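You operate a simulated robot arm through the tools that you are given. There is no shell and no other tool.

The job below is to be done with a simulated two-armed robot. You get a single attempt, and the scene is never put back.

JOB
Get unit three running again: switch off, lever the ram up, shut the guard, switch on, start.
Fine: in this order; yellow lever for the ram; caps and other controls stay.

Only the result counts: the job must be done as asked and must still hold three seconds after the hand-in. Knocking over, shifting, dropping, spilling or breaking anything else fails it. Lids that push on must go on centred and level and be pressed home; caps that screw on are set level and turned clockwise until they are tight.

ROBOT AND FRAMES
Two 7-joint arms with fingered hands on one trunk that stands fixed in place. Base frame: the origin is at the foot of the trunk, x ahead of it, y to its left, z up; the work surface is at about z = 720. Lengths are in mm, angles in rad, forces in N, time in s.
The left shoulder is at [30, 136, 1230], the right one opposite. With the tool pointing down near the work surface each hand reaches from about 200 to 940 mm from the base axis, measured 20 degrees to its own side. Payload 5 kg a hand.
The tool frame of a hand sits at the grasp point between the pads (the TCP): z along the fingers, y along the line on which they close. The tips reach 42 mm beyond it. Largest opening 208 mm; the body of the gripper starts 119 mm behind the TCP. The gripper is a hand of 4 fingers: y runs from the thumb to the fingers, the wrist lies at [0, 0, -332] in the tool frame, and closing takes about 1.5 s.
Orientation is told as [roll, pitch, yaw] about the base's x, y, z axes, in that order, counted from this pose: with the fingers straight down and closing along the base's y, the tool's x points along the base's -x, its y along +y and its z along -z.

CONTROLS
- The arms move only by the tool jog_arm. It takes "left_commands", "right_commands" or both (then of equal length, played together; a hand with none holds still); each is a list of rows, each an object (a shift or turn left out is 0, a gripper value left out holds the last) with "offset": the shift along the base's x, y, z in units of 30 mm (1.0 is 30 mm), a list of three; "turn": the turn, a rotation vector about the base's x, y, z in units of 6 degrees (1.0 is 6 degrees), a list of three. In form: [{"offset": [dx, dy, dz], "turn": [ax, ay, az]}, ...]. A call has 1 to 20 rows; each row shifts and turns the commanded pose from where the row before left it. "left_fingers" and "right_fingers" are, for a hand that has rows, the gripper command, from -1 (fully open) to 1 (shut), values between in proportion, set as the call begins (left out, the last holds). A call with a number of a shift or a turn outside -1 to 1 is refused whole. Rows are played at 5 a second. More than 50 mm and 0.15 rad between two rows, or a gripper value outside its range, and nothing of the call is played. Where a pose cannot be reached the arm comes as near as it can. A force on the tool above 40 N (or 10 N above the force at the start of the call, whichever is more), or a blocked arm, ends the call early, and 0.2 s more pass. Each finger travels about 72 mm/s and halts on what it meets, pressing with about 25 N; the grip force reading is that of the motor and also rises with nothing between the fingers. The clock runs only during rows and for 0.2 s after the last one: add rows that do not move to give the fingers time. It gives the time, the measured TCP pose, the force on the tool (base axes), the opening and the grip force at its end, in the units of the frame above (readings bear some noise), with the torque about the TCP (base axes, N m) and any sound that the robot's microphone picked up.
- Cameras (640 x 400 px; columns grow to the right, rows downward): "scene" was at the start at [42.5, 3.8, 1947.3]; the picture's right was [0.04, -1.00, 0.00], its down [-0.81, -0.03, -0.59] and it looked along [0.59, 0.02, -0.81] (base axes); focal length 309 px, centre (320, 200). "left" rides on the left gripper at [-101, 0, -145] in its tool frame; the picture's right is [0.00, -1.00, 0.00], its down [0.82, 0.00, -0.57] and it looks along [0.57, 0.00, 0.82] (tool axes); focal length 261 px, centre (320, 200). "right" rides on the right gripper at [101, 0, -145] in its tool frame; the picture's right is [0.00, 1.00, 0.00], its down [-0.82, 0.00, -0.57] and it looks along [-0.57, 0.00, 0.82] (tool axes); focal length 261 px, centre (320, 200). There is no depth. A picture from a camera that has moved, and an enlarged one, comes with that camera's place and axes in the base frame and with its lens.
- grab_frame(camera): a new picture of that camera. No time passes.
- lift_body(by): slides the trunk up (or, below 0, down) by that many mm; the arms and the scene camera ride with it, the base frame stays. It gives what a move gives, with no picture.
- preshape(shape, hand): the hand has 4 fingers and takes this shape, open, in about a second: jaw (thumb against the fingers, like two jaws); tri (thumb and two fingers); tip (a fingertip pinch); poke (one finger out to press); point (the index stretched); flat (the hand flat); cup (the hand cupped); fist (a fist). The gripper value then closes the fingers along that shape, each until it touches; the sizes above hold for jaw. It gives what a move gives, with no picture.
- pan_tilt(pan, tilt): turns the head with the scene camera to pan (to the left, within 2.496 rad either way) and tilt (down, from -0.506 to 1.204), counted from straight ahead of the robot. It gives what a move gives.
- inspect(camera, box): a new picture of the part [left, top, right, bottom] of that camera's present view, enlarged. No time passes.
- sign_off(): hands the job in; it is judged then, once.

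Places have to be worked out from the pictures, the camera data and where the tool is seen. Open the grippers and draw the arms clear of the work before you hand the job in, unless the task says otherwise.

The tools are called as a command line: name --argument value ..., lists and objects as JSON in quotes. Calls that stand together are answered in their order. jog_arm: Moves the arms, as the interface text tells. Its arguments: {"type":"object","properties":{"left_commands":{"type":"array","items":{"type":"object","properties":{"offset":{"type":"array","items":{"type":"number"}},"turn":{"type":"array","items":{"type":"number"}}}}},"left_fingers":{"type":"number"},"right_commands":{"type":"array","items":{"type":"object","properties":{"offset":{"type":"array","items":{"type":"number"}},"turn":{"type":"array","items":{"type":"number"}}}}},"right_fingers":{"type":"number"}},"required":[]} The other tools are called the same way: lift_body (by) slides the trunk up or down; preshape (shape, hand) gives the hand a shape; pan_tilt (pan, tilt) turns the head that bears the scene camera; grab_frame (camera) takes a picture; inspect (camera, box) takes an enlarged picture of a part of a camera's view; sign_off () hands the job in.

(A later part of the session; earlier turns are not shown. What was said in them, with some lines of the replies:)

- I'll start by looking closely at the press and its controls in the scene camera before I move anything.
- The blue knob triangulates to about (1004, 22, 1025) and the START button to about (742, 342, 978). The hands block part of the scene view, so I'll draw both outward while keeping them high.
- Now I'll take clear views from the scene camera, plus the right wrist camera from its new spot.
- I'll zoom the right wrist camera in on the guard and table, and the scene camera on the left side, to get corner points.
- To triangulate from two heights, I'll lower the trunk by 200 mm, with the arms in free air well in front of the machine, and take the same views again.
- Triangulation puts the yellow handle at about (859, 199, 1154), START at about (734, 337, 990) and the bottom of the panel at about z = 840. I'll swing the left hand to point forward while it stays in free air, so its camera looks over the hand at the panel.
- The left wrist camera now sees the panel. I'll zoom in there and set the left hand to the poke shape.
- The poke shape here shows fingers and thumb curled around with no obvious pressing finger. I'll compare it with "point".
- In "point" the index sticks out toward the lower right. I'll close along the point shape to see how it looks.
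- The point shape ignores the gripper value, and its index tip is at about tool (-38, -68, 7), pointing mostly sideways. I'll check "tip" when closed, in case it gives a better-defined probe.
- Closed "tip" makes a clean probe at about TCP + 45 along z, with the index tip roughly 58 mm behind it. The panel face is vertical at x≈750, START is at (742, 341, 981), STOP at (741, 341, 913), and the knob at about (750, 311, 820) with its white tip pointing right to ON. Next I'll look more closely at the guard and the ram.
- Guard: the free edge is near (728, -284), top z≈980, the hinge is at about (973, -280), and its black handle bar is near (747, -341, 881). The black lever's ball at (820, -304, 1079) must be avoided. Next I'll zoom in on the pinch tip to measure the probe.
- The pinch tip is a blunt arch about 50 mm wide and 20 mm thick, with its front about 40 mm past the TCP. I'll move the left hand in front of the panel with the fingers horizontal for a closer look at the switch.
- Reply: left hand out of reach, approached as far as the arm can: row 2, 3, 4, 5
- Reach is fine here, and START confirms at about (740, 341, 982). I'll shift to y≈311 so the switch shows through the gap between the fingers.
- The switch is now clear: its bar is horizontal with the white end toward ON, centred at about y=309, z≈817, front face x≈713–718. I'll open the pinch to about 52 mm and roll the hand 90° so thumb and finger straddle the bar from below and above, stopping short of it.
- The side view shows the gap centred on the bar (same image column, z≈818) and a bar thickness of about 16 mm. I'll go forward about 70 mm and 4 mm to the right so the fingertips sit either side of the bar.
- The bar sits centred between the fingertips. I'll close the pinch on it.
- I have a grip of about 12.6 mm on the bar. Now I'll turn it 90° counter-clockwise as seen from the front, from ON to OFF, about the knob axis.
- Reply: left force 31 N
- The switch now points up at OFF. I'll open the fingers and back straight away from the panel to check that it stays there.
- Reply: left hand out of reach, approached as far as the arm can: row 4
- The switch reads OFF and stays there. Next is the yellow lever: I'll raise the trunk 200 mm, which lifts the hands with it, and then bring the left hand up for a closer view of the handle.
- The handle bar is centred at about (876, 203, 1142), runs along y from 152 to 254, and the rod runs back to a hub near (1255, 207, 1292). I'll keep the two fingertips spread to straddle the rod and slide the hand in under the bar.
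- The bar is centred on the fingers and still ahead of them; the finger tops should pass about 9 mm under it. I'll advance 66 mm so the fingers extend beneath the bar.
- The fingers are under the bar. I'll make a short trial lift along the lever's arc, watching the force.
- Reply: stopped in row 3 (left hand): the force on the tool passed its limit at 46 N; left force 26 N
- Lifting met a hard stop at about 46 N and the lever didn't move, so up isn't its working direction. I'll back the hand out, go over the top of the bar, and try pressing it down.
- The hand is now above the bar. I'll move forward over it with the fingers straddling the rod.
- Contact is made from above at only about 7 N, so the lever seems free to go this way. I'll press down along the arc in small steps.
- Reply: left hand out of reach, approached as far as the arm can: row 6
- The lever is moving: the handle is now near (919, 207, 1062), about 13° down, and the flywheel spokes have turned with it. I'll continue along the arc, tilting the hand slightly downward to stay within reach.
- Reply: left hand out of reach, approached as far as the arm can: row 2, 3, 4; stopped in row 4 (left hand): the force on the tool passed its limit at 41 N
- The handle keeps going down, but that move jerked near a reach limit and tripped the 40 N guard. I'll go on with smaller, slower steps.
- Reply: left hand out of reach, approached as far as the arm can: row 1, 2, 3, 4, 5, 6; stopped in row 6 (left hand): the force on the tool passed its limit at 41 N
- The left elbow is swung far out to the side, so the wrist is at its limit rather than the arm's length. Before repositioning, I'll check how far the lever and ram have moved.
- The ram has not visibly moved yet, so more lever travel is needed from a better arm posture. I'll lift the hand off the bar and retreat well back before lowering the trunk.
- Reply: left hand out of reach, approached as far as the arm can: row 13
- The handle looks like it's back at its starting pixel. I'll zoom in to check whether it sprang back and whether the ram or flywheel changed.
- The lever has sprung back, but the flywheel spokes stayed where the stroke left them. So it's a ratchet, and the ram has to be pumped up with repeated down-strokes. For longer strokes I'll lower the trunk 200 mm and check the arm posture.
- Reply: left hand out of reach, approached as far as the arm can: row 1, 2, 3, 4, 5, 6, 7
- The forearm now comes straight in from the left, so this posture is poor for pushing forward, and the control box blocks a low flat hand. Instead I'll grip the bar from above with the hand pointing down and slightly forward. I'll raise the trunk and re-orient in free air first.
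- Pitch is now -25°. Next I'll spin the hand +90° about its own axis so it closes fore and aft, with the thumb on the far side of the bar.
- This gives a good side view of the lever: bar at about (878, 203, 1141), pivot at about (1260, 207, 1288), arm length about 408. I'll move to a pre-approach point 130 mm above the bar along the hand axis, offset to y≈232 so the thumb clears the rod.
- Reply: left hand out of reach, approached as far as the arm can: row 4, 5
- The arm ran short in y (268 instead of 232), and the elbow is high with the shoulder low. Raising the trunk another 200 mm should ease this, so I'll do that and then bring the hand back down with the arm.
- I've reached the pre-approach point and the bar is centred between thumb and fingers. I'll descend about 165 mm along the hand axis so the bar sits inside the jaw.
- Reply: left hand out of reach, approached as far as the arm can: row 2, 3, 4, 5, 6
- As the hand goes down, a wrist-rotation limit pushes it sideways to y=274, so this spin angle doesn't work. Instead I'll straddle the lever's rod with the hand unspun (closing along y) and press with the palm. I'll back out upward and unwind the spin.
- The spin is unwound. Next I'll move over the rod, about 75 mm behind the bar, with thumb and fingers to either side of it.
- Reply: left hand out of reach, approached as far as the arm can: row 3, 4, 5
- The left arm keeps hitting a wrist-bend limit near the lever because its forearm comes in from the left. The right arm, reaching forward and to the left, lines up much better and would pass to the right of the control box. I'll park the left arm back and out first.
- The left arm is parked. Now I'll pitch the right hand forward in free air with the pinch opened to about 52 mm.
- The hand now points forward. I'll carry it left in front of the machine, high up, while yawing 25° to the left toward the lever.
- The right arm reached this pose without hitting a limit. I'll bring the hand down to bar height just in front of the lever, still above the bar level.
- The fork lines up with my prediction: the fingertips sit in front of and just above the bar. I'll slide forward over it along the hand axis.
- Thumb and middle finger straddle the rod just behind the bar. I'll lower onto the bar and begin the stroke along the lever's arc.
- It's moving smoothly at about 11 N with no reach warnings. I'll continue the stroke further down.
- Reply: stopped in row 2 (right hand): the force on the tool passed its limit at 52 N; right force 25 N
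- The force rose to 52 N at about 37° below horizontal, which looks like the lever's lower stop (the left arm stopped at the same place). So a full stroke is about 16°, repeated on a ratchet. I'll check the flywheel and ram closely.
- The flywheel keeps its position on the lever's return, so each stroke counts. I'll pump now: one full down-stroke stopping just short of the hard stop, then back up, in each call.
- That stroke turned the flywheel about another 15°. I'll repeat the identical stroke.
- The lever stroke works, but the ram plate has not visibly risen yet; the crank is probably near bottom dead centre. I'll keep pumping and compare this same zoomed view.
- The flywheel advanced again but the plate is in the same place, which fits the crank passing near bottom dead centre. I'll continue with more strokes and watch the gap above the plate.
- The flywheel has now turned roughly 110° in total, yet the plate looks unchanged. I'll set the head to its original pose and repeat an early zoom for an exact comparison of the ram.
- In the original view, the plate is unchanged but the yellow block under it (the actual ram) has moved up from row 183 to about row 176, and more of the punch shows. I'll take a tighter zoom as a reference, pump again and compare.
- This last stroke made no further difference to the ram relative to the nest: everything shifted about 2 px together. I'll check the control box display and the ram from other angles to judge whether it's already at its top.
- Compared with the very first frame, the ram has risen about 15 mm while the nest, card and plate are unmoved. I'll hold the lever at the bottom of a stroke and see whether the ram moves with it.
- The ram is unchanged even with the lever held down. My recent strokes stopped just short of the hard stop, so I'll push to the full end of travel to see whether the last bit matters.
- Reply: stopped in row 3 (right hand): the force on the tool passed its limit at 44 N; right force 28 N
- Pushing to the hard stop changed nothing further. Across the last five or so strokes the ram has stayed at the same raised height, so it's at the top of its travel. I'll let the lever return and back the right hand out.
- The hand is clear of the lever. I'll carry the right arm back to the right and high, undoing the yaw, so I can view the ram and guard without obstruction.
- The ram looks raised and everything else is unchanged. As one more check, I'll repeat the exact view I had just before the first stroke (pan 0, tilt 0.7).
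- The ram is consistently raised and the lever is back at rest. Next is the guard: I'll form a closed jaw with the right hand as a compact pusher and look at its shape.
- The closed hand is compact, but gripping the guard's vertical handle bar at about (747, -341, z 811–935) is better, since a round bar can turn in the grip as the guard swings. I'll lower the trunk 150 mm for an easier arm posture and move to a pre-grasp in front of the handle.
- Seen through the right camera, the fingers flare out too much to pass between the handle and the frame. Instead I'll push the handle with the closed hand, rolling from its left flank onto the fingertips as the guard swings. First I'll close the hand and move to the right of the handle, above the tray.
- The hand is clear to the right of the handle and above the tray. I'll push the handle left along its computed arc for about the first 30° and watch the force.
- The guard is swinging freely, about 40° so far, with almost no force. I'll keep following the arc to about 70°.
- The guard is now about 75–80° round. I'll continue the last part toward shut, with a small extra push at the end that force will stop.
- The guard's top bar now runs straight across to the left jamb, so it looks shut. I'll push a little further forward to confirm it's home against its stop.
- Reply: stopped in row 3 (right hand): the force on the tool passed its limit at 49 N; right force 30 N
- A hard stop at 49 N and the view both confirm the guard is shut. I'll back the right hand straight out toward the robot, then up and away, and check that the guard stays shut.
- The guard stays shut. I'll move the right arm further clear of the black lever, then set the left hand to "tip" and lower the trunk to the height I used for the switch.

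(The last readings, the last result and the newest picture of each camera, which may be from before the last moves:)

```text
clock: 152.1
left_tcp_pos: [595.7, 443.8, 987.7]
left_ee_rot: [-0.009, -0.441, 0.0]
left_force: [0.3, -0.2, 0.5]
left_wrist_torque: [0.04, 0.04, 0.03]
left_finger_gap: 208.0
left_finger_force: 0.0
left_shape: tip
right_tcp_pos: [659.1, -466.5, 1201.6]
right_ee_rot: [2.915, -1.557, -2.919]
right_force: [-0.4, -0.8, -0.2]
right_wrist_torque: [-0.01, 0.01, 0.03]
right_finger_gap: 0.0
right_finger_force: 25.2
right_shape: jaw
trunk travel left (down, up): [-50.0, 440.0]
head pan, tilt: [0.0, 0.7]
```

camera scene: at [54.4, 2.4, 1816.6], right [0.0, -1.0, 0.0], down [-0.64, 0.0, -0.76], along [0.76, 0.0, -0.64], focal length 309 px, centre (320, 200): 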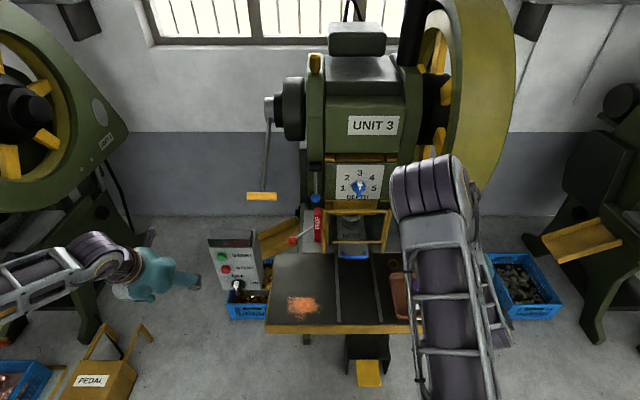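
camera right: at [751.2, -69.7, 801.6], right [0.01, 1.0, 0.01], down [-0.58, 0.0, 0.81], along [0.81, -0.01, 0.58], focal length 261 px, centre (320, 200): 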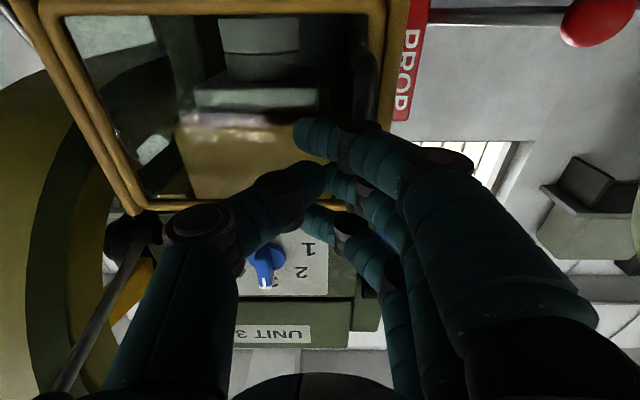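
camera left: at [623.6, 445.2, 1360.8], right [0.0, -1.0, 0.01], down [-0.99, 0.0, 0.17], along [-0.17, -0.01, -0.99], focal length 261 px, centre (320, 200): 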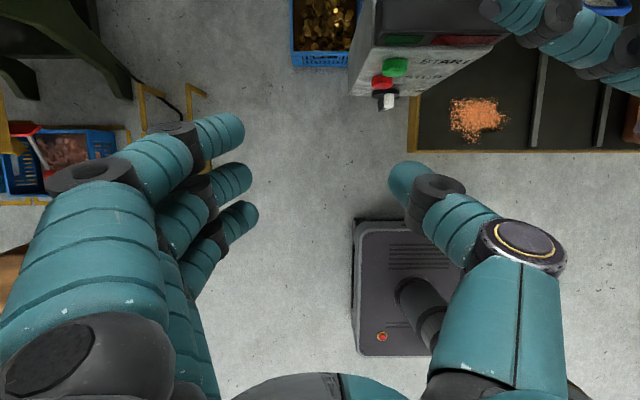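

Left hand is in "tip" shape. I'll pitch it to horizontal in free air beside the panel, with the opening at about 52 mm.

jog_arm --left_commands '[{"offset": [0.1, 0, 0], "turn": [0, -0.98, 0]}, {"offset": [0.1, 0, 0], "turn": [0, -0.98, 0]}, {"offset": [0.1, 0, 0], "turn": [0, -0.98, 0]}, {"offset": [0.1, 0, 0], "turn": [0, -0.98, 0]}, {"offset": [0.1, 0, 0], "turn": [0, -0.98, 0]}, {"offset": [0.1, 0, 0], "turn": [0, -0.98, 0]}, {"offset": [0.1, 0, 0], "turn": [0, -0.98, 0]}, {"offset": [0.1, 0, 0], "turn": [0, -0.98, 0]}, {"offset": [0.1, 0, 0], "turn": [0, -0.98, 0]}, {"offset": [0.1, 0, 0], "turn": [0, -0.98, 0]}, {"offset": [0.1, 0, 0], "turn": [0, -0.98, 0]}, {}]' --left_fingers 0.5

grab_frame --camera "left"

```text
clock: 154.7
left_tcp_pos: [628.4, 443.6, 987.0]
left_ee_rot: [0.224, -1.567, -0.234]
left_force: [0.0, 0.3, 0.4]
left_wrist_torque: [0.02, -0.01, -0.04]
left_finger_gap: 52.6
left_finger_force: 0.1
left_shape: tip
right_tcp_pos: [658.7, -466.8, 1202.4]
right_ee_rot: [2.904, -1.556, -2.911]
right_force: [-0.7, 0.3, -0.3]
right_wrist_torque: [-0.03, 0.01, 0.0]
right_finger_gap: 0.1
right_finger_force: 24.9
right_shape: jaw
trunk travel left (down, up): [-50.0, 440.0]
head pan, tilt: [0.0, 0.7]
```

```text
taken
camera left: at [483.3, 446.2, 1087.2], right [-0.01, -1.0, 0.0], down [-0.57, 0.0, -0.82], along [0.82, -0.01, -0.57], focal length 261 px, centre (320, 200)
```

left: 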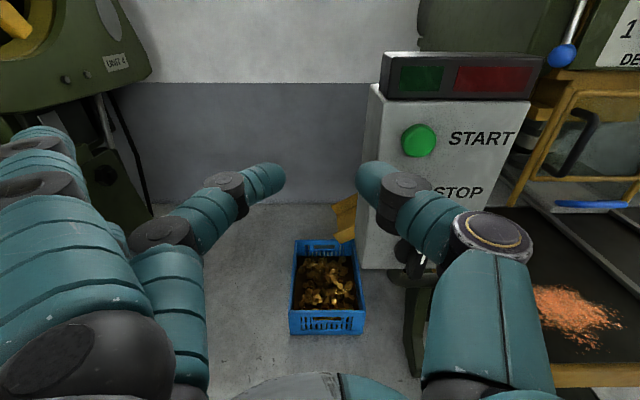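

Now I'll move down and right to face the switch, still well short of it.

jog_arm --left_commands '[{"offset": [0, -0.65, -0.81]}, {"offset": [0, -0.65, -0.81]}, {"offset": [0, -0.65, -0.81]}, {"offset": [0, -0.65, -0.81]}, {"offset": [0, -0.65, -0.81]}, {"offset": [0, -0.65, -0.81]}, {"offset": [0, -0.65, -0.81]}, {}]'

grab_frame --camera "left"

```text
clock: 156.5
left_tcp_pos: [627.6, 309.4, 816.0]
left_ee_rot: [0.854, -1.569, -0.863]
left_force: [-0.1, 0.6, -0.8]
left_wrist_torque: [0.03, 0.03, 0.0]
left_finger_gap: 52.4
left_finger_force: 0.2
left_shape: tip
right_tcp_pos: [658.9, -466.2, 1203.1]
right_ee_rot: [2.915, -1.557, -2.919]
right_force: [-0.3, 0.3, 0.4]
right_wrist_torque: [0.02, -0.01, -0.01]
right_finger_gap: 0.0
right_finger_force: 25.4
right_shape: jaw
trunk travel left (down, up): [-50.0, 440.0]
head pan, tilt: [0.0, 0.7]
```

```text
taken
camera left: at [483.0, 310.9, 916.8], right [-0.01, -1.0, 0.0], down [-0.57, 0.0, -0.82], along [0.82, -0.01, -0.57], focal length 261 px, centre (320, 200)
```

left: 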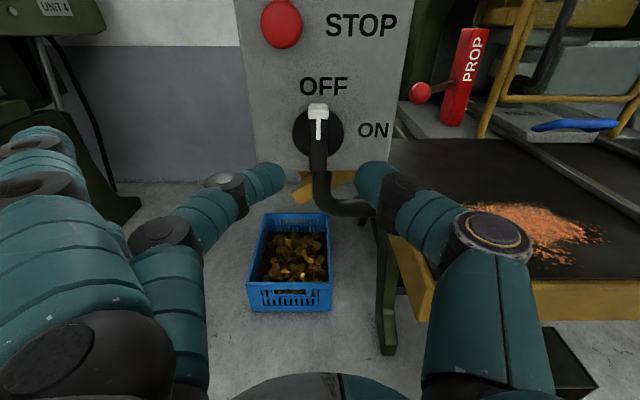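

The switch handle is upright and centred between the fingertips. I'll advance about 65 mm so they straddle it, then close.

jog_arm --left_commands '[{"offset": [0.54, -0.02, 0.02]}, {"offset": [0.54, -0.02, 0.02]}, {"offset": [0.54, -0.02, 0]}, {"offset": [0.54, 0, 0]}, {}]'

jog_arm --left_commands '[{}, {}, {}, {}, {}]' --left_fingers 1

grab_frame --camera "left"

```text
clock: 157.7
left_tcp_pos: [693.1, 306.1, 817.6]
left_ee_rot: [0.515, -1.569, -0.523]
left_force: [-0.8, -0.2, -0.6]
left_wrist_torque: [0.02, 0.01, 0.01]
left_finger_gap: 52.4
left_finger_force: 0.0
left_shape: tip
right_tcp_pos: [658.9, -466.9, 1202.1]
right_ee_rot: [2.909, -1.556, -2.913]
right_force: [0.2, -0.3, -0.5]
right_wrist_torque: [0.02, 0.0, 0.01]
right_finger_gap: 0.0
right_finger_force: 24.9
right_shape: jaw
trunk travel left (down, up): [-50.0, 440.0]
head pan, tilt: [0.0, 0.7]
```

```text
clock: 158.9
left_tcp_pos: [693.4, 306.5, 818.5]
left_ee_rot: [0.612, -1.569, -0.622]
left_force: [4.7, 0.7, 0.3]
left_wrist_torque: [0.01, 0.03, 0.07]
left_finger_gap: 13.0
left_finger_force: 25.1
left_shape: tip
right_tcp_pos: [658.5, -466.7, 1201.6]
right_ee_rot: [2.908, -1.556, -2.911]
right_force: [-0.7, -0.7, -0.4]
right_wrist_torque: [0.04, -0.01, -0.03]
right_finger_gap: 0.0
right_finger_force: 24.7
right_shape: jaw
trunk travel left (down, up): [-50.0, 440.0]
head pan, tilt: [0.0, 0.7]
```

```text
taken
camera left: at [548.8, 308.1, 918.6], right [-0.01, -1.0, 0.0], down [-0.57, 0.0, -0.82], along [0.82, -0.01, -0.57], focal length 261 px, centre (320, 200)
```

left: 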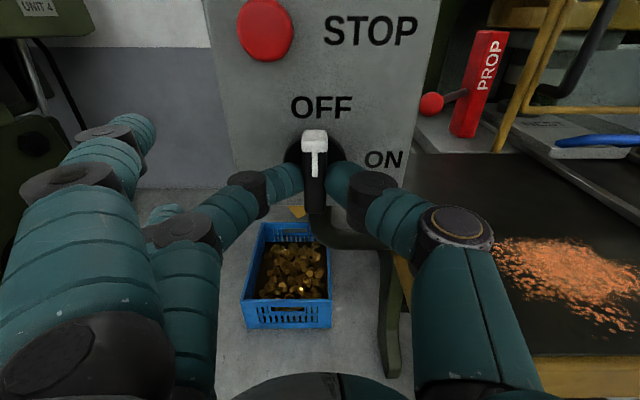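

The grip is good. Before switching on, I'll use this moment (trunk at -200, same as my earliest low view) to compare the ram height once more.

inspect --camera "scene" --box '[280, 130, 420, 260]'

inspect --camera "scene" --box '[300, 120, 460, 290]'

```text
3.08 times, centred on (350, 195) of scene
camera zoom: at [54.8, 1.1, 1766.6], right [0.0, -1.0, 0.0], down [-0.64, 0.0, -0.76], along [0.76, 0.0, -0.64], focal length 950 px, centre (228, 215)
```

zoom: 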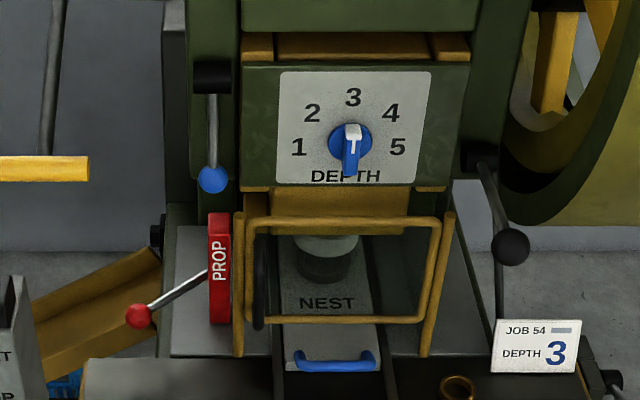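

```text
2.35 times, centred on (380, 205) of scene
camera zoom: at [54.8, 1.1, 1766.6], right [0.0, -1.0, 0.0], down [-0.64, 0.0, -0.76], along [0.76, 0.0, -0.64], focal length 726 px, centre (179, 188)
```

zoom: 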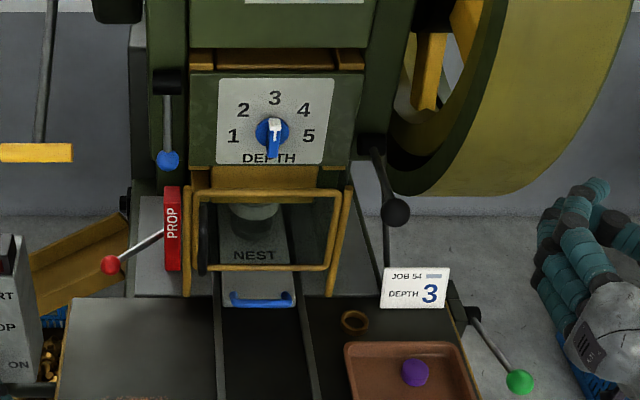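

The ram is roughly 11–15 mm higher than at the start, measured from two different views, and the guard is shut. Now I'll turn the switch 90° clockwise, from OFF to ON.

jog_arm --left_commands '[{"turn": [1, 0, 0]}, {"turn": [1, 0, 0]}, {"turn": [1, 0, 0]}, {"turn": [1, 0, 0]}, {"turn": [1, 0, 0]}, {"turn": [1, 0, 0]}, {"turn": [1, 0, 0]}, {"turn": [1, 0, 0]}, {"turn": [1, 0, 0]}, {"turn": [1, 0, 0]}, {"turn": [1, 0, 0]}, {"turn": [1, 0, 0]}, {"turn": [1, 0, 0]}, {"turn": [1, 0, 0]}, {"turn": [1, 0, 0]}, {}]'

grab_frame --camera "left"

inspect --camera "scene" --box '[180, 190, 340, 320]'

```text
clock: 162.3
left_tcp_pos: [693.0, 309.1, 816.7]
left_ee_rot: [1.56, 0.002, -1.567]
left_force: [0.9, 28.3, -12.2]
left_wrist_torque: [-0.01, 0.42, 0.79]
left_finger_gap: 12.3
left_finger_force: 25.3
left_shape: tip
right_tcp_pos: [659.7, -464.8, 1201.6]
right_ee_rot: [3.01, -1.557, -3.015]
right_force: [0.2, -0.6, -0.8]
right_wrist_torque: [0.03, 0.0, 0.03]
right_finger_gap: 0.0
right_finger_force: 25.0
right_shape: jaw
trunk travel left (down, up): [-50.0, 440.0]
head pan, tilt: [0.0, 0.7]
```

```text
taken
camera left: at [548.7, 207.4, 818.0], right [-0.01, 0.0, -1.0], down [-0.58, 0.82, 0.0], along [0.82, 0.58, -0.01], focal length 261 px, centre (320, 200)
```

left: 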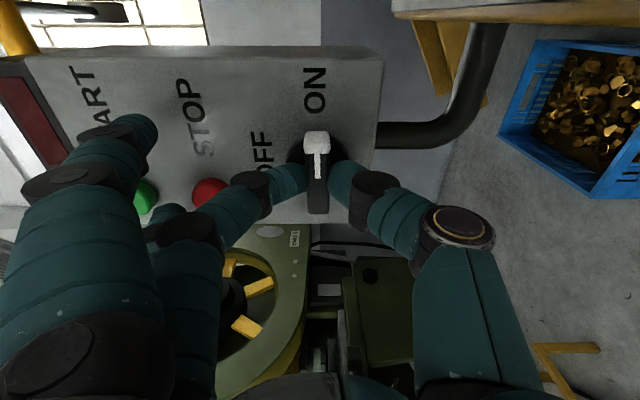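

```text
3.08 times, centred on (260, 255) of scene
camera zoom: at [55.4, 3.9, 1766.6], right [0.0, -1.0, 0.0], down [-0.64, 0.0, -0.76], along [0.76, 0.0, -0.64], focal length 950 px, centre (505, 31)
```

zoom: 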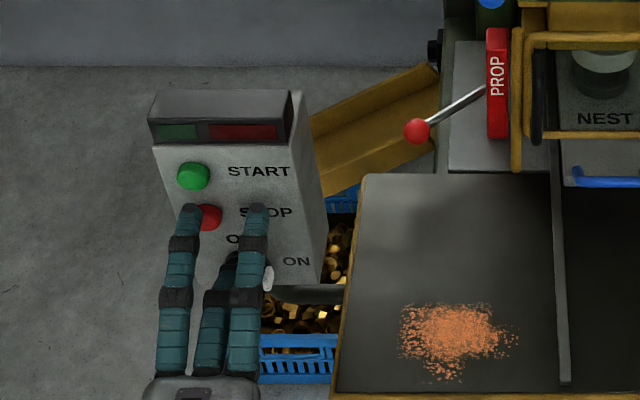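

The white end now points at ON. I'll release and back off to confirm it stays there.

jog_arm --left_commands '[{}, {}, {}, {}]' --left_fingers 0.4

jog_arm --left_commands '[{"offset": [-0.5, 0, 0]}, {"offset": [-0.7, 0, 0]}, {"offset": [-0.7, 0, 0]}, {"offset": [-0.3, 0, 0]}, {}]'

grab_frame --camera "left"

inspect --camera "scene" --box '[180, 190, 340, 320]'

```text
clock: 163.3
left_tcp_pos: [692.7, 305.2, 817.8]
left_ee_rot: [1.561, -0.001, -1.57]
left_force: [-0.3, -1.0, -0.2]
left_wrist_torque: [-0.03, -0.06, 0.0]
left_finger_gap: 61.9
left_finger_force: 0.0
left_shape: tip
right_tcp_pos: [658.9, -467.3, 1202.5]
right_ee_rot: [2.926, -1.556, -2.929]
right_force: [0.4, 1.3, -0.1]
right_wrist_torque: [0.0, -0.02, -0.04]
right_finger_gap: 0.0
right_finger_force: 25.1
right_shape: jaw
trunk travel left (down, up): [-50.0, 440.0]
head pan, tilt: [0.0, 0.7]
```

```text
clock: 164.5
left_tcp_pos: [627.0, 306.1, 818.2]
left_ee_rot: [1.562, 0.002, -1.568]
left_force: [0.3, 0.1, -0.5]
left_wrist_torque: [0.0, 0.04, -0.01]
left_finger_gap: 62.1
left_finger_force: 0.0
left_shape: tip
right_tcp_pos: [658.3, -467.2, 1202.8]
right_ee_rot: [2.908, -1.556, -2.91]
right_force: [1.0, 0.0, 0.2]
right_wrist_torque: [0.0, 0.04, 0.02]
right_finger_gap: 0.0
right_finger_force: 25.2
right_shape: jaw
trunk travel left (down, up): [-50.0, 440.0]
head pan, tilt: [0.0, 0.7]
```

```text
taken
camera left: at [482.1, 204.9, 819.2], right [-0.01, 0.0, -1.0], down [-0.57, 0.82, 0.0], along [0.82, 0.57, -0.01], focal length 261 px, centre (320, 200)
```

left: 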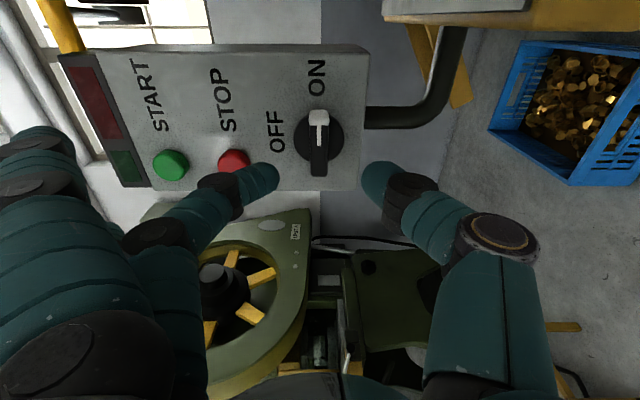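

```text
3.08 times, centred on (260, 255) of scene
camera zoom: at [54.4, 1.1, 1766.7], right [0.0, -1.0, 0.0], down [-0.64, 0.0, -0.76], along [0.76, 0.0, -0.64], focal length 950 px, centre (505, 31)
```

zoom: 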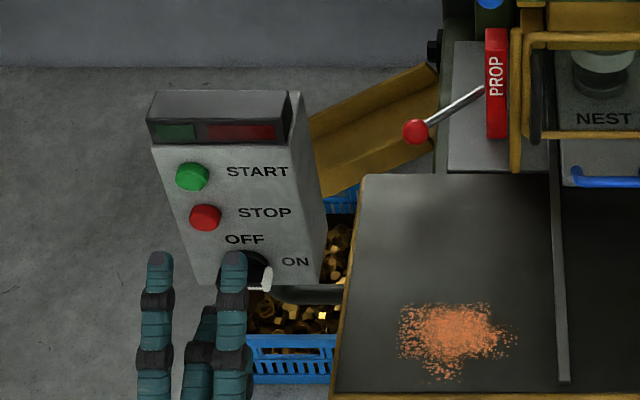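

The switch stays at ON. Next I'll close the pinch, roll the hand back flat and rise to the START button, staying clear of the panel.

jog_arm --left_commands '[{"offset": [0, 0.078, 0.364], "turn": [-1, 0, 0]}, {"offset": [0, 0.078, 0.364], "turn": [-1, 0, 0]}, {"offset": [0, 0.078, 0.364], "turn": [-1, 0, 0]}, {"offset": [0, 0.078, 0.364], "turn": [-1, 0, 0]}, {"offset": [0, 0.078, 0.364], "turn": [-1, 0, 0]}, {"offset": [0, 0.078, 0.364], "turn": [-1, 0, 0]}, {"offset": [0, 0.078, 0.364], "turn": [-1, 0, 0]}, {"offset": [0, 0.078, 0.364], "turn": [-1, 0, 0]}, {"offset": [0, 0.078, 0.364], "turn": [-1, 0, 0]}, {"offset": [0, 0.078, 0.364], "turn": [-1, 0, 0]}, {"offset": [0, 0.078, 0.364], "turn": [-1, 0, 0]}, {"offset": [0, 0.078, 0.364], "turn": [-1, 0, 0]}, {"offset": [0, 0.078, 0.364], "turn": [-1, 0, 0]}, {"offset": [0, 0.078, 0.364], "turn": [-1, 0, 0]}, {"offset": [0, 0.078, 0.364], "turn": [-1, 0, 0]}, {}]' --left_fingers 1

grab_frame --camera "left"

inspect --camera "scene" --box '[180, 190, 340, 320]'

```text
clock: 167.9
left_tcp_pos: [628.4, 341.3, 980.8]
left_ee_rot: [-0.305, -1.569, 0.297]
left_force: [0.0, 0.6, -0.2]
left_wrist_torque: [0.03, 0.01, 0.01]
left_finger_gap: 0.0
left_finger_force: 24.6
left_shape: tip
right_tcp_pos: [659.0, -466.8, 1202.3]
right_ee_rot: [2.911, -1.558, -2.915]
right_force: [0.4, 0.3, 0.4]
right_wrist_torque: [0.02, 0.03, 0.03]
right_finger_gap: 0.0
right_finger_force: 25.0
right_shape: jaw
trunk travel left (down, up): [-50.0, 440.0]
head pan, tilt: [0.0, 0.7]
```

```text
taken
camera left: at [482.5, 343.0, 1082.1], right [-0.01, -1.0, 0.01], down [-0.57, 0.0, -0.82], along [0.82, -0.01, -0.57], focal length 261 px, centre (320, 200)
```

left: 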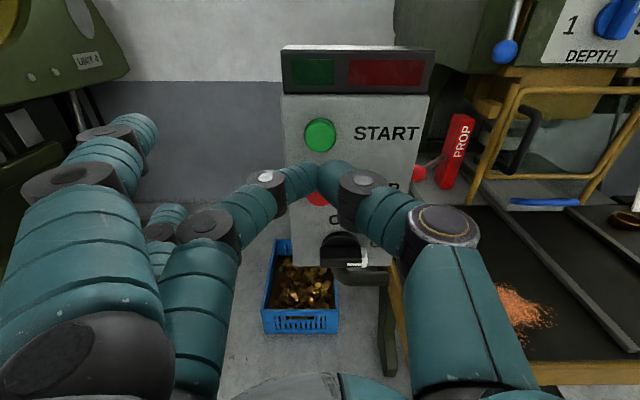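

```text
3.08 times, centred on (260, 255) of scene
camera zoom: at [54.4, 1.2, 1766.6], right [0.0, -1.0, 0.0], down [-0.64, 0.0, -0.76], along [0.76, 0.0, -0.64], focal length 950 px, centre (505, 31)
```

zoom: 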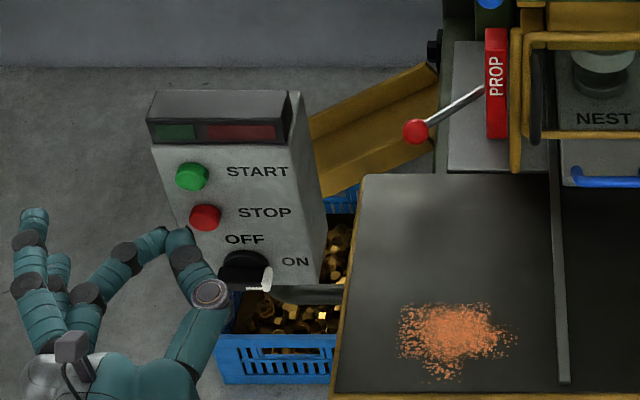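

The fingertips line up with START at y≈341, z≈981. I'll approach, then press gently in small steps.

jog_arm --left_commands '[{"offset": [0.7, 0, 0.01]}, {"offset": [0.7, 0, 0.01]}, {"offset": [0.6, 0, 0]}, {}]'

grab_frame --camera "left"

jog_arm --left_commands '[{"offset": [0.15, 0, 0]}, {"offset": [0.15, 0, 0]}, {"offset": [0.12, 0, 0]}, {"offset": [0.12, 0, 0]}, {"offset": [0.12, 0, 0]}, {}]'

grab_frame --camera "left"

grab_frame --camera "scene"

```text
clock: 168.9
left_tcp_pos: [687.5, 340.9, 982.2]
left_ee_rot: [0.628, -1.568, -0.637]
left_force: [-0.6, 0.3, 0.1]
left_wrist_torque: [-0.02, -0.04, 0.01]
left_finger_gap: 0.0
left_finger_force: 25.0
left_shape: tip
right_tcp_pos: [658.1, -467.0, 1202.1]
right_ee_rot: [2.908, -1.555, -2.912]
right_force: [-0.1, -0.2, -0.3]
right_wrist_torque: [0.01, 0.01, 0.01]
right_finger_gap: 0.1
right_finger_force: 25.2
right_shape: jaw
trunk travel left (down, up): [-50.0, 440.0]
head pan, tilt: [0.0, 0.7]
```

```text
taken
camera left: at [542.7, 342.6, 1082.8], right [-0.01, -1.0, 0.0], down [-0.57, 0.0, -0.82], along [0.82, -0.01, -0.57], focal length 261 px, centre (320, 200)
```

left: 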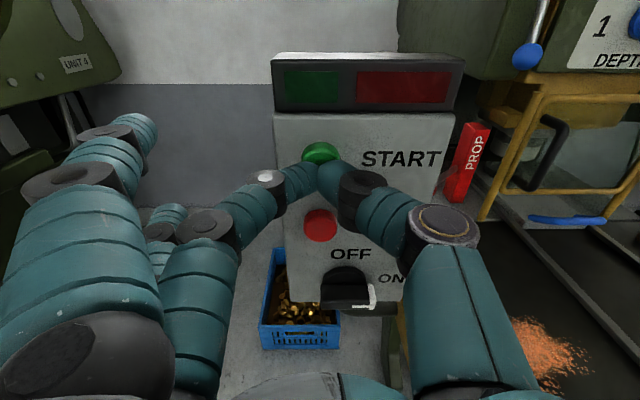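

```text
clock: 170.0
left_tcp_pos: [699.2, 340.3, 982.8]
left_ee_rot: [-0.236, -1.569, 0.227]
left_force: [-41.3, 4.1, 3.2]
left_wrist_torque: [-0.01, -0.14, 0.05]
left_finger_gap: 0.0
left_finger_force: 24.7
left_shape: tip
right_tcp_pos: [656.3, -466.0, 1203.5]
right_ee_rot: [2.955, -1.555, -2.959]
right_force: [0.3, -0.5, -0.4]
right_wrist_torque: [-0.02, -0.01, -0.02]
right_finger_gap: 0.0
right_finger_force: 25.3
right_shape: jaw
trunk travel left (down, up): [-50.0, 440.0]
head pan, tilt: [0.0, 0.7]
heard: click
stopped in row 5 (left hand): the force on the tool passed its limit at 43 N (the readings are from after the stop); the commanded pose is now the measured one
```

```text
taken
camera left: at [555.0, 342.2, 1082.9], right [-0.01, -1.0, 0.01], down [-0.57, 0.0, -0.82], along [0.82, -0.01, -0.57], focal length 261 px, centre (320, 200)
```

left: 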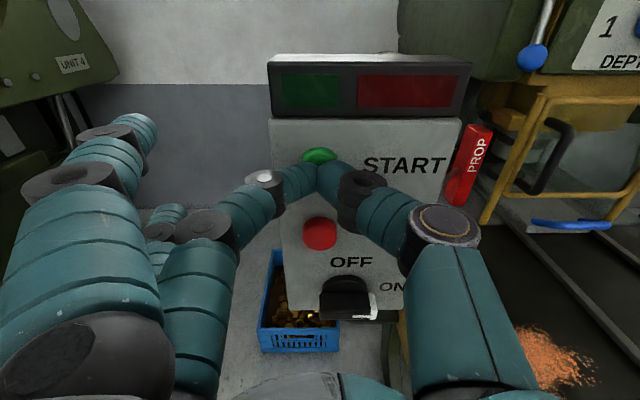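

```text
taken
camera scene: at [50.1, 1.5, 1766.9], right [0.0, -1.0, 0.0], down [-0.64, 0.0, -0.77], along [0.77, 0.0, -0.64], focal length 309 px, centre (320, 200)
```

scene: 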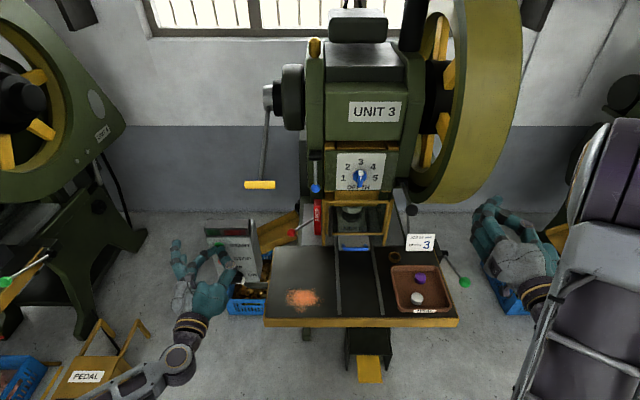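

A click was heard as START went in. I'll back the hand off and check for signs of running: the lamps and flywheel motion.

jog_arm --left_commands '[{"offset": [-0.5, 0, 0]}, {"offset": [-0.7, 0, 0]}, {"offset": [-0.7, 0, 0]}, {}, {}]'

grab_frame --camera "left"

inspect --camera "scene" --box '[300, 0, 540, 260]'

inspect --camera "scene" --box '[180, 190, 340, 320]'

```text
clock: 171.2
left_tcp_pos: [645.8, 340.3, 980.3]
left_ee_rot: [-0.02, -1.567, 0.01]
left_force: [-0.4, -0.4, -0.6]
left_wrist_torque: [-0.02, 0.0, 0.02]
left_finger_gap: 0.2
left_finger_force: 24.9
left_shape: tip
right_tcp_pos: [659.2, -466.0, 1202.5]
right_ee_rot: [2.912, -1.556, -2.914]
right_force: [-0.3, 1.4, 0.6]
right_wrist_torque: [0.03, -0.01, -0.04]
right_finger_gap: 0.1
right_finger_force: 25.1
right_shape: jaw
trunk travel left (down, up): [-50.0, 440.0]
head pan, tilt: [0.0, 0.7]
```

```text
taken
camera left: at [500.9, 342.3, 1081.8], right [-0.01, -1.0, 0.0], down [-0.57, 0.0, -0.82], along [0.82, -0.01, -0.57], focal length 261 px, centre (320, 200)
```

left: 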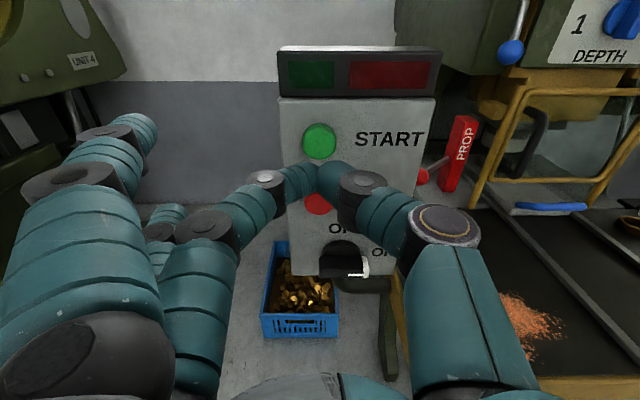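

```text
1.54 times, centred on (420, 130) of scene
camera zoom: at [54.2, 1.2, 1766.7], right [0.0, -1.0, 0.0], down [-0.64, 0.0, -0.76], along [0.76, 0.0, -0.64], focal length 475 px, centre (166, 308)
```

zoom: 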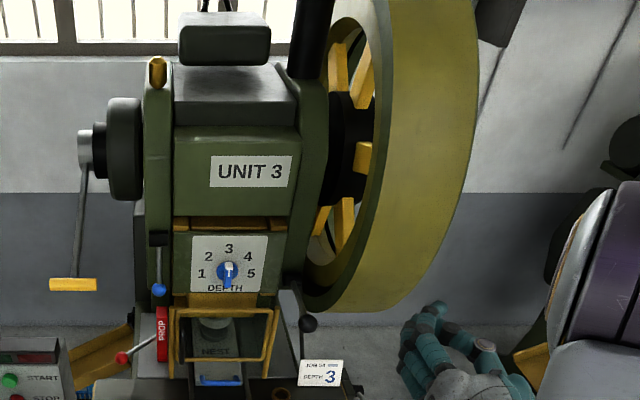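

```text
3.08 times, centred on (260, 255) of scene
camera zoom: at [54.2, 1.2, 1766.7], right [0.0, -1.0, 0.0], down [-0.64, 0.0, -0.76], along [0.76, 0.0, -0.64], focal length 950 px, centre (505, 31)
```

zoom: 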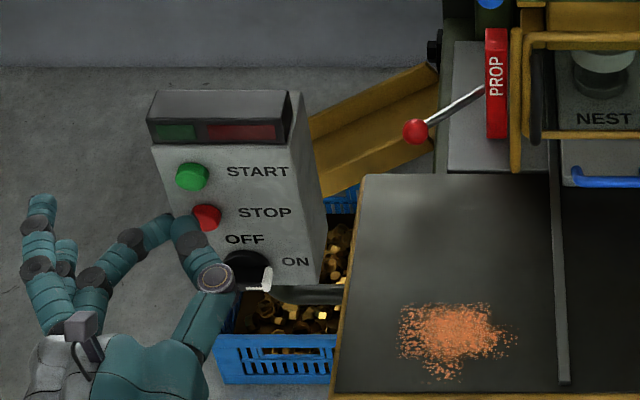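

To see whether the flywheel is turning, I'll wait about a second and compare the spokes.

jog_arm --left_commands '[{"offset": [-0.2, 0, 0]}, {}, {}, {}, {}]'

inspect --camera "scene" --box '[300, 0, 540, 260]'

inspect --camera "left" --box '[260, 30, 460, 150]'

```text
clock: 172.4
left_tcp_pos: [639.4, 340.5, 980.3]
left_ee_rot: [-0.01, -1.567, 0.001]
left_force: [0.0, -0.3, -0.1]
left_wrist_torque: [0.0, 0.0, 0.02]
left_finger_gap: 0.0
left_finger_force: 25.1
left_shape: tip
right_tcp_pos: [658.7, -466.1, 1201.0]
right_ee_rot: [2.91, -1.554, -2.914]
right_force: [-0.1, 0.5, 0.7]
right_wrist_torque: [0.04, 0.02, -0.01]
right_finger_gap: 0.0
right_finger_force: 25.1
right_shape: jaw
trunk travel left (down, up): [-50.0, 440.0]
head pan, tilt: [0.0, 0.7]
```

```text
1.54 times, centred on (420, 130) of scene
camera zoom: at [54.4, 1.2, 1766.7], right [0.0, -1.0, 0.0], down [-0.64, 0.0, -0.76], along [0.76, 0.0, -0.64], focal length 475 px, centre (166, 308)
```

zoom: 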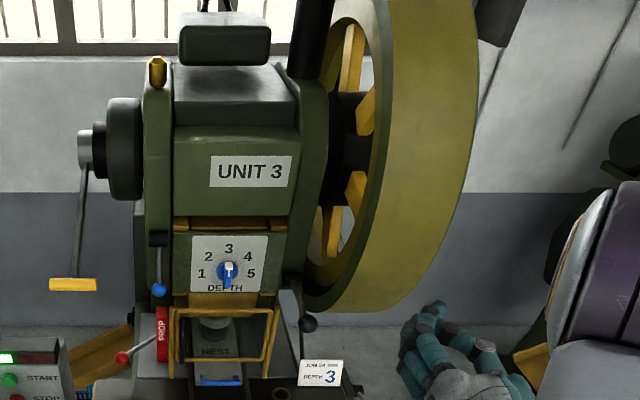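

```text
3.20 times, centred on (360, 90) of left
camera zoom: at [495.0, 342.2, 1082.0], right [-0.01, -1.0, 0.0], down [-0.57, 0.0, -0.82], along [0.82, -0.01, -0.57], focal length 834 px, centre (192, 552)
```

zoom: 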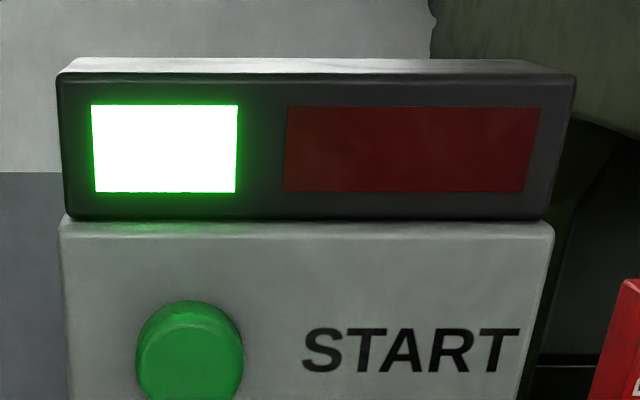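

The green lamp is lit and the spokes have moved between frames, so the press is running. I'll draw both arms clear now and open the hands once they're away.

jog_arm --left_commands '[{"offset": [0, 0.6, 0.5]}, {"offset": [0, 0.8, 0.8]}, {"offset": [0, 0.8, 0.8]}, {"offset": [0, 0.8, 0.8]}, {"offset": [0, 0.8, 0.8]}, {"offset": [0, 0.8, 0.8]}, {"offset": [0, 0.5, 0.8]}, {}, {}]' --right_commands '[{"offset": [0, -0.3, 0.3]}, {"offset": [0, -0.3, 0.3]}, {"offset": [0, -0.3, 0.3]}, {}, {}, {}, {}, {}, {}]'

jog_arm --left_commands '[{}, {}, {}, {}, {}, {}, {}, {}]' --right_commands '[{}, {}, {}, {}, {}, {}, {}, {}]' --left_fingers -1 --right_fingers -1

grab_frame --camera "scene"

inspect --camera "scene" --box '[180, 130, 460, 330]'

```text
clock: 174.4
left_tcp_pos: [640.1, 493.2, 1138.0]
left_ee_rot: [0.024, -1.568, -0.038]
left_force: [-0.2, -1.4, 0.8]
left_wrist_torque: [-0.02, 0.01, -0.01]
left_finger_gap: 0.0
left_finger_force: 24.9
left_shape: tip
right_tcp_pos: [659.8, -494.6, 1229.7]
right_ee_rot: [2.908, -1.557, -2.913]
right_force: [-0.4, -0.5, -0.1]
right_wrist_torque: [0.02, 0.0, 0.02]
right_finger_gap: 0.0
right_finger_force: 24.9
right_shape: jaw
trunk travel left (down, up): [-50.0, 440.0]
head pan, tilt: [0.0, 0.7]
```

```text
clock: 176.2
left_tcp_pos: [638.8, 494.9, 1138.8]
left_ee_rot: [0.003, -1.567, -0.013]
left_force: [0.9, -0.2, -0.1]
left_wrist_torque: [0.01, -0.02, -0.01]
left_finger_gap: 207.9
left_finger_force: 0.0
left_shape: tip
right_tcp_pos: [659.5, -494.9, 1228.9]
right_ee_rot: [2.915, -1.556, -2.92]
right_force: [-0.4, 0.0, 0.1]
right_wrist_torque: [-0.04, -0.02, 0.01]
right_finger_gap: 207.6
right_finger_force: 0.0
right_shape: jaw
trunk travel left (down, up): [-50.0, 440.0]
head pan, tilt: [0.0, 0.7]
```

```text
taken
camera scene: at [54.3, 1.2, 1766.7], right [0.0, -1.0, 0.0], down [-0.64, 0.0, -0.76], along [0.76, 0.0, -0.64], focal length 309 px, centre (320, 200)
```

scene: 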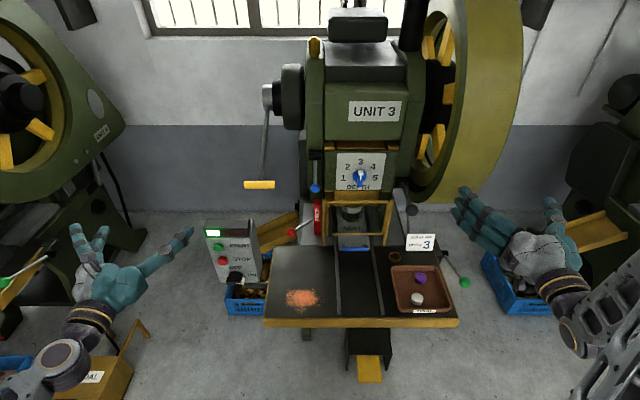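

```text
2.00 times, centred on (320, 230) of scene
camera zoom: at [54.3, 1.2, 1766.7], right [0.0, -1.0, 0.0], down [-0.64, 0.0, -0.76], along [0.76, 0.0, -0.64], focal length 617 px, centre (320, 140)
```

zoom: 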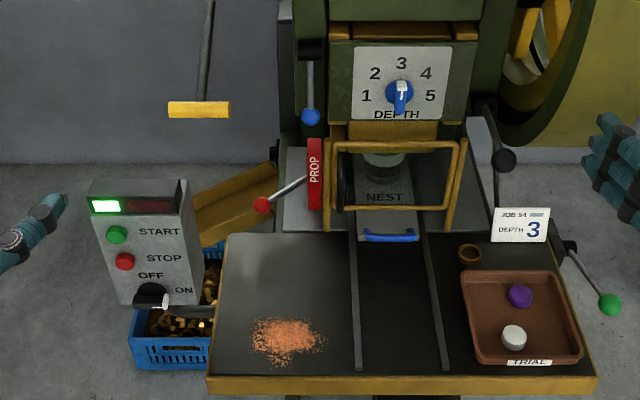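

Final check before handing in:
- Green running lamp lit, flywheel turning.
- Switch at ON and guard shut.
- Ram raised.
- Caps still in the tray; card, prop lever and the other levers unmoved.
- Both hands open and clear of the work.

I'm handing the job in.

sign_off

```text
The job is handed in.
```

Unit three is running again: after I pressed START the green lamp came on and the flywheel was turning. I handed the job in after that check; no verdict has come back yet.

1. **Switch off:** I turned the rotary switch on the box to OFF.
2. **Ram up:** I pumped the yellow lever about nine strokes. It works as a ratchet, and a brief lift the wrong way at the start only met its stop. The ram finished about 11–15 mm higher than at the start and stopped rising after the first few strokes, so I took that as the top. I judged this from pictures, so it is the step I'm least certain of.
3. **Guard shut:** I pushed it round by its handle until it met its stop. It stayed shut when I backed away.
4. **Switch on:** I turned the switch back to ON.
5. **Start:** I pressed START and heard it click. The green lamp came on within a couple of seconds.

I did not touch the caps, the depth dial or the other levers, and they looked unmoved in the last picture. Both hands are open and clear of the machine.
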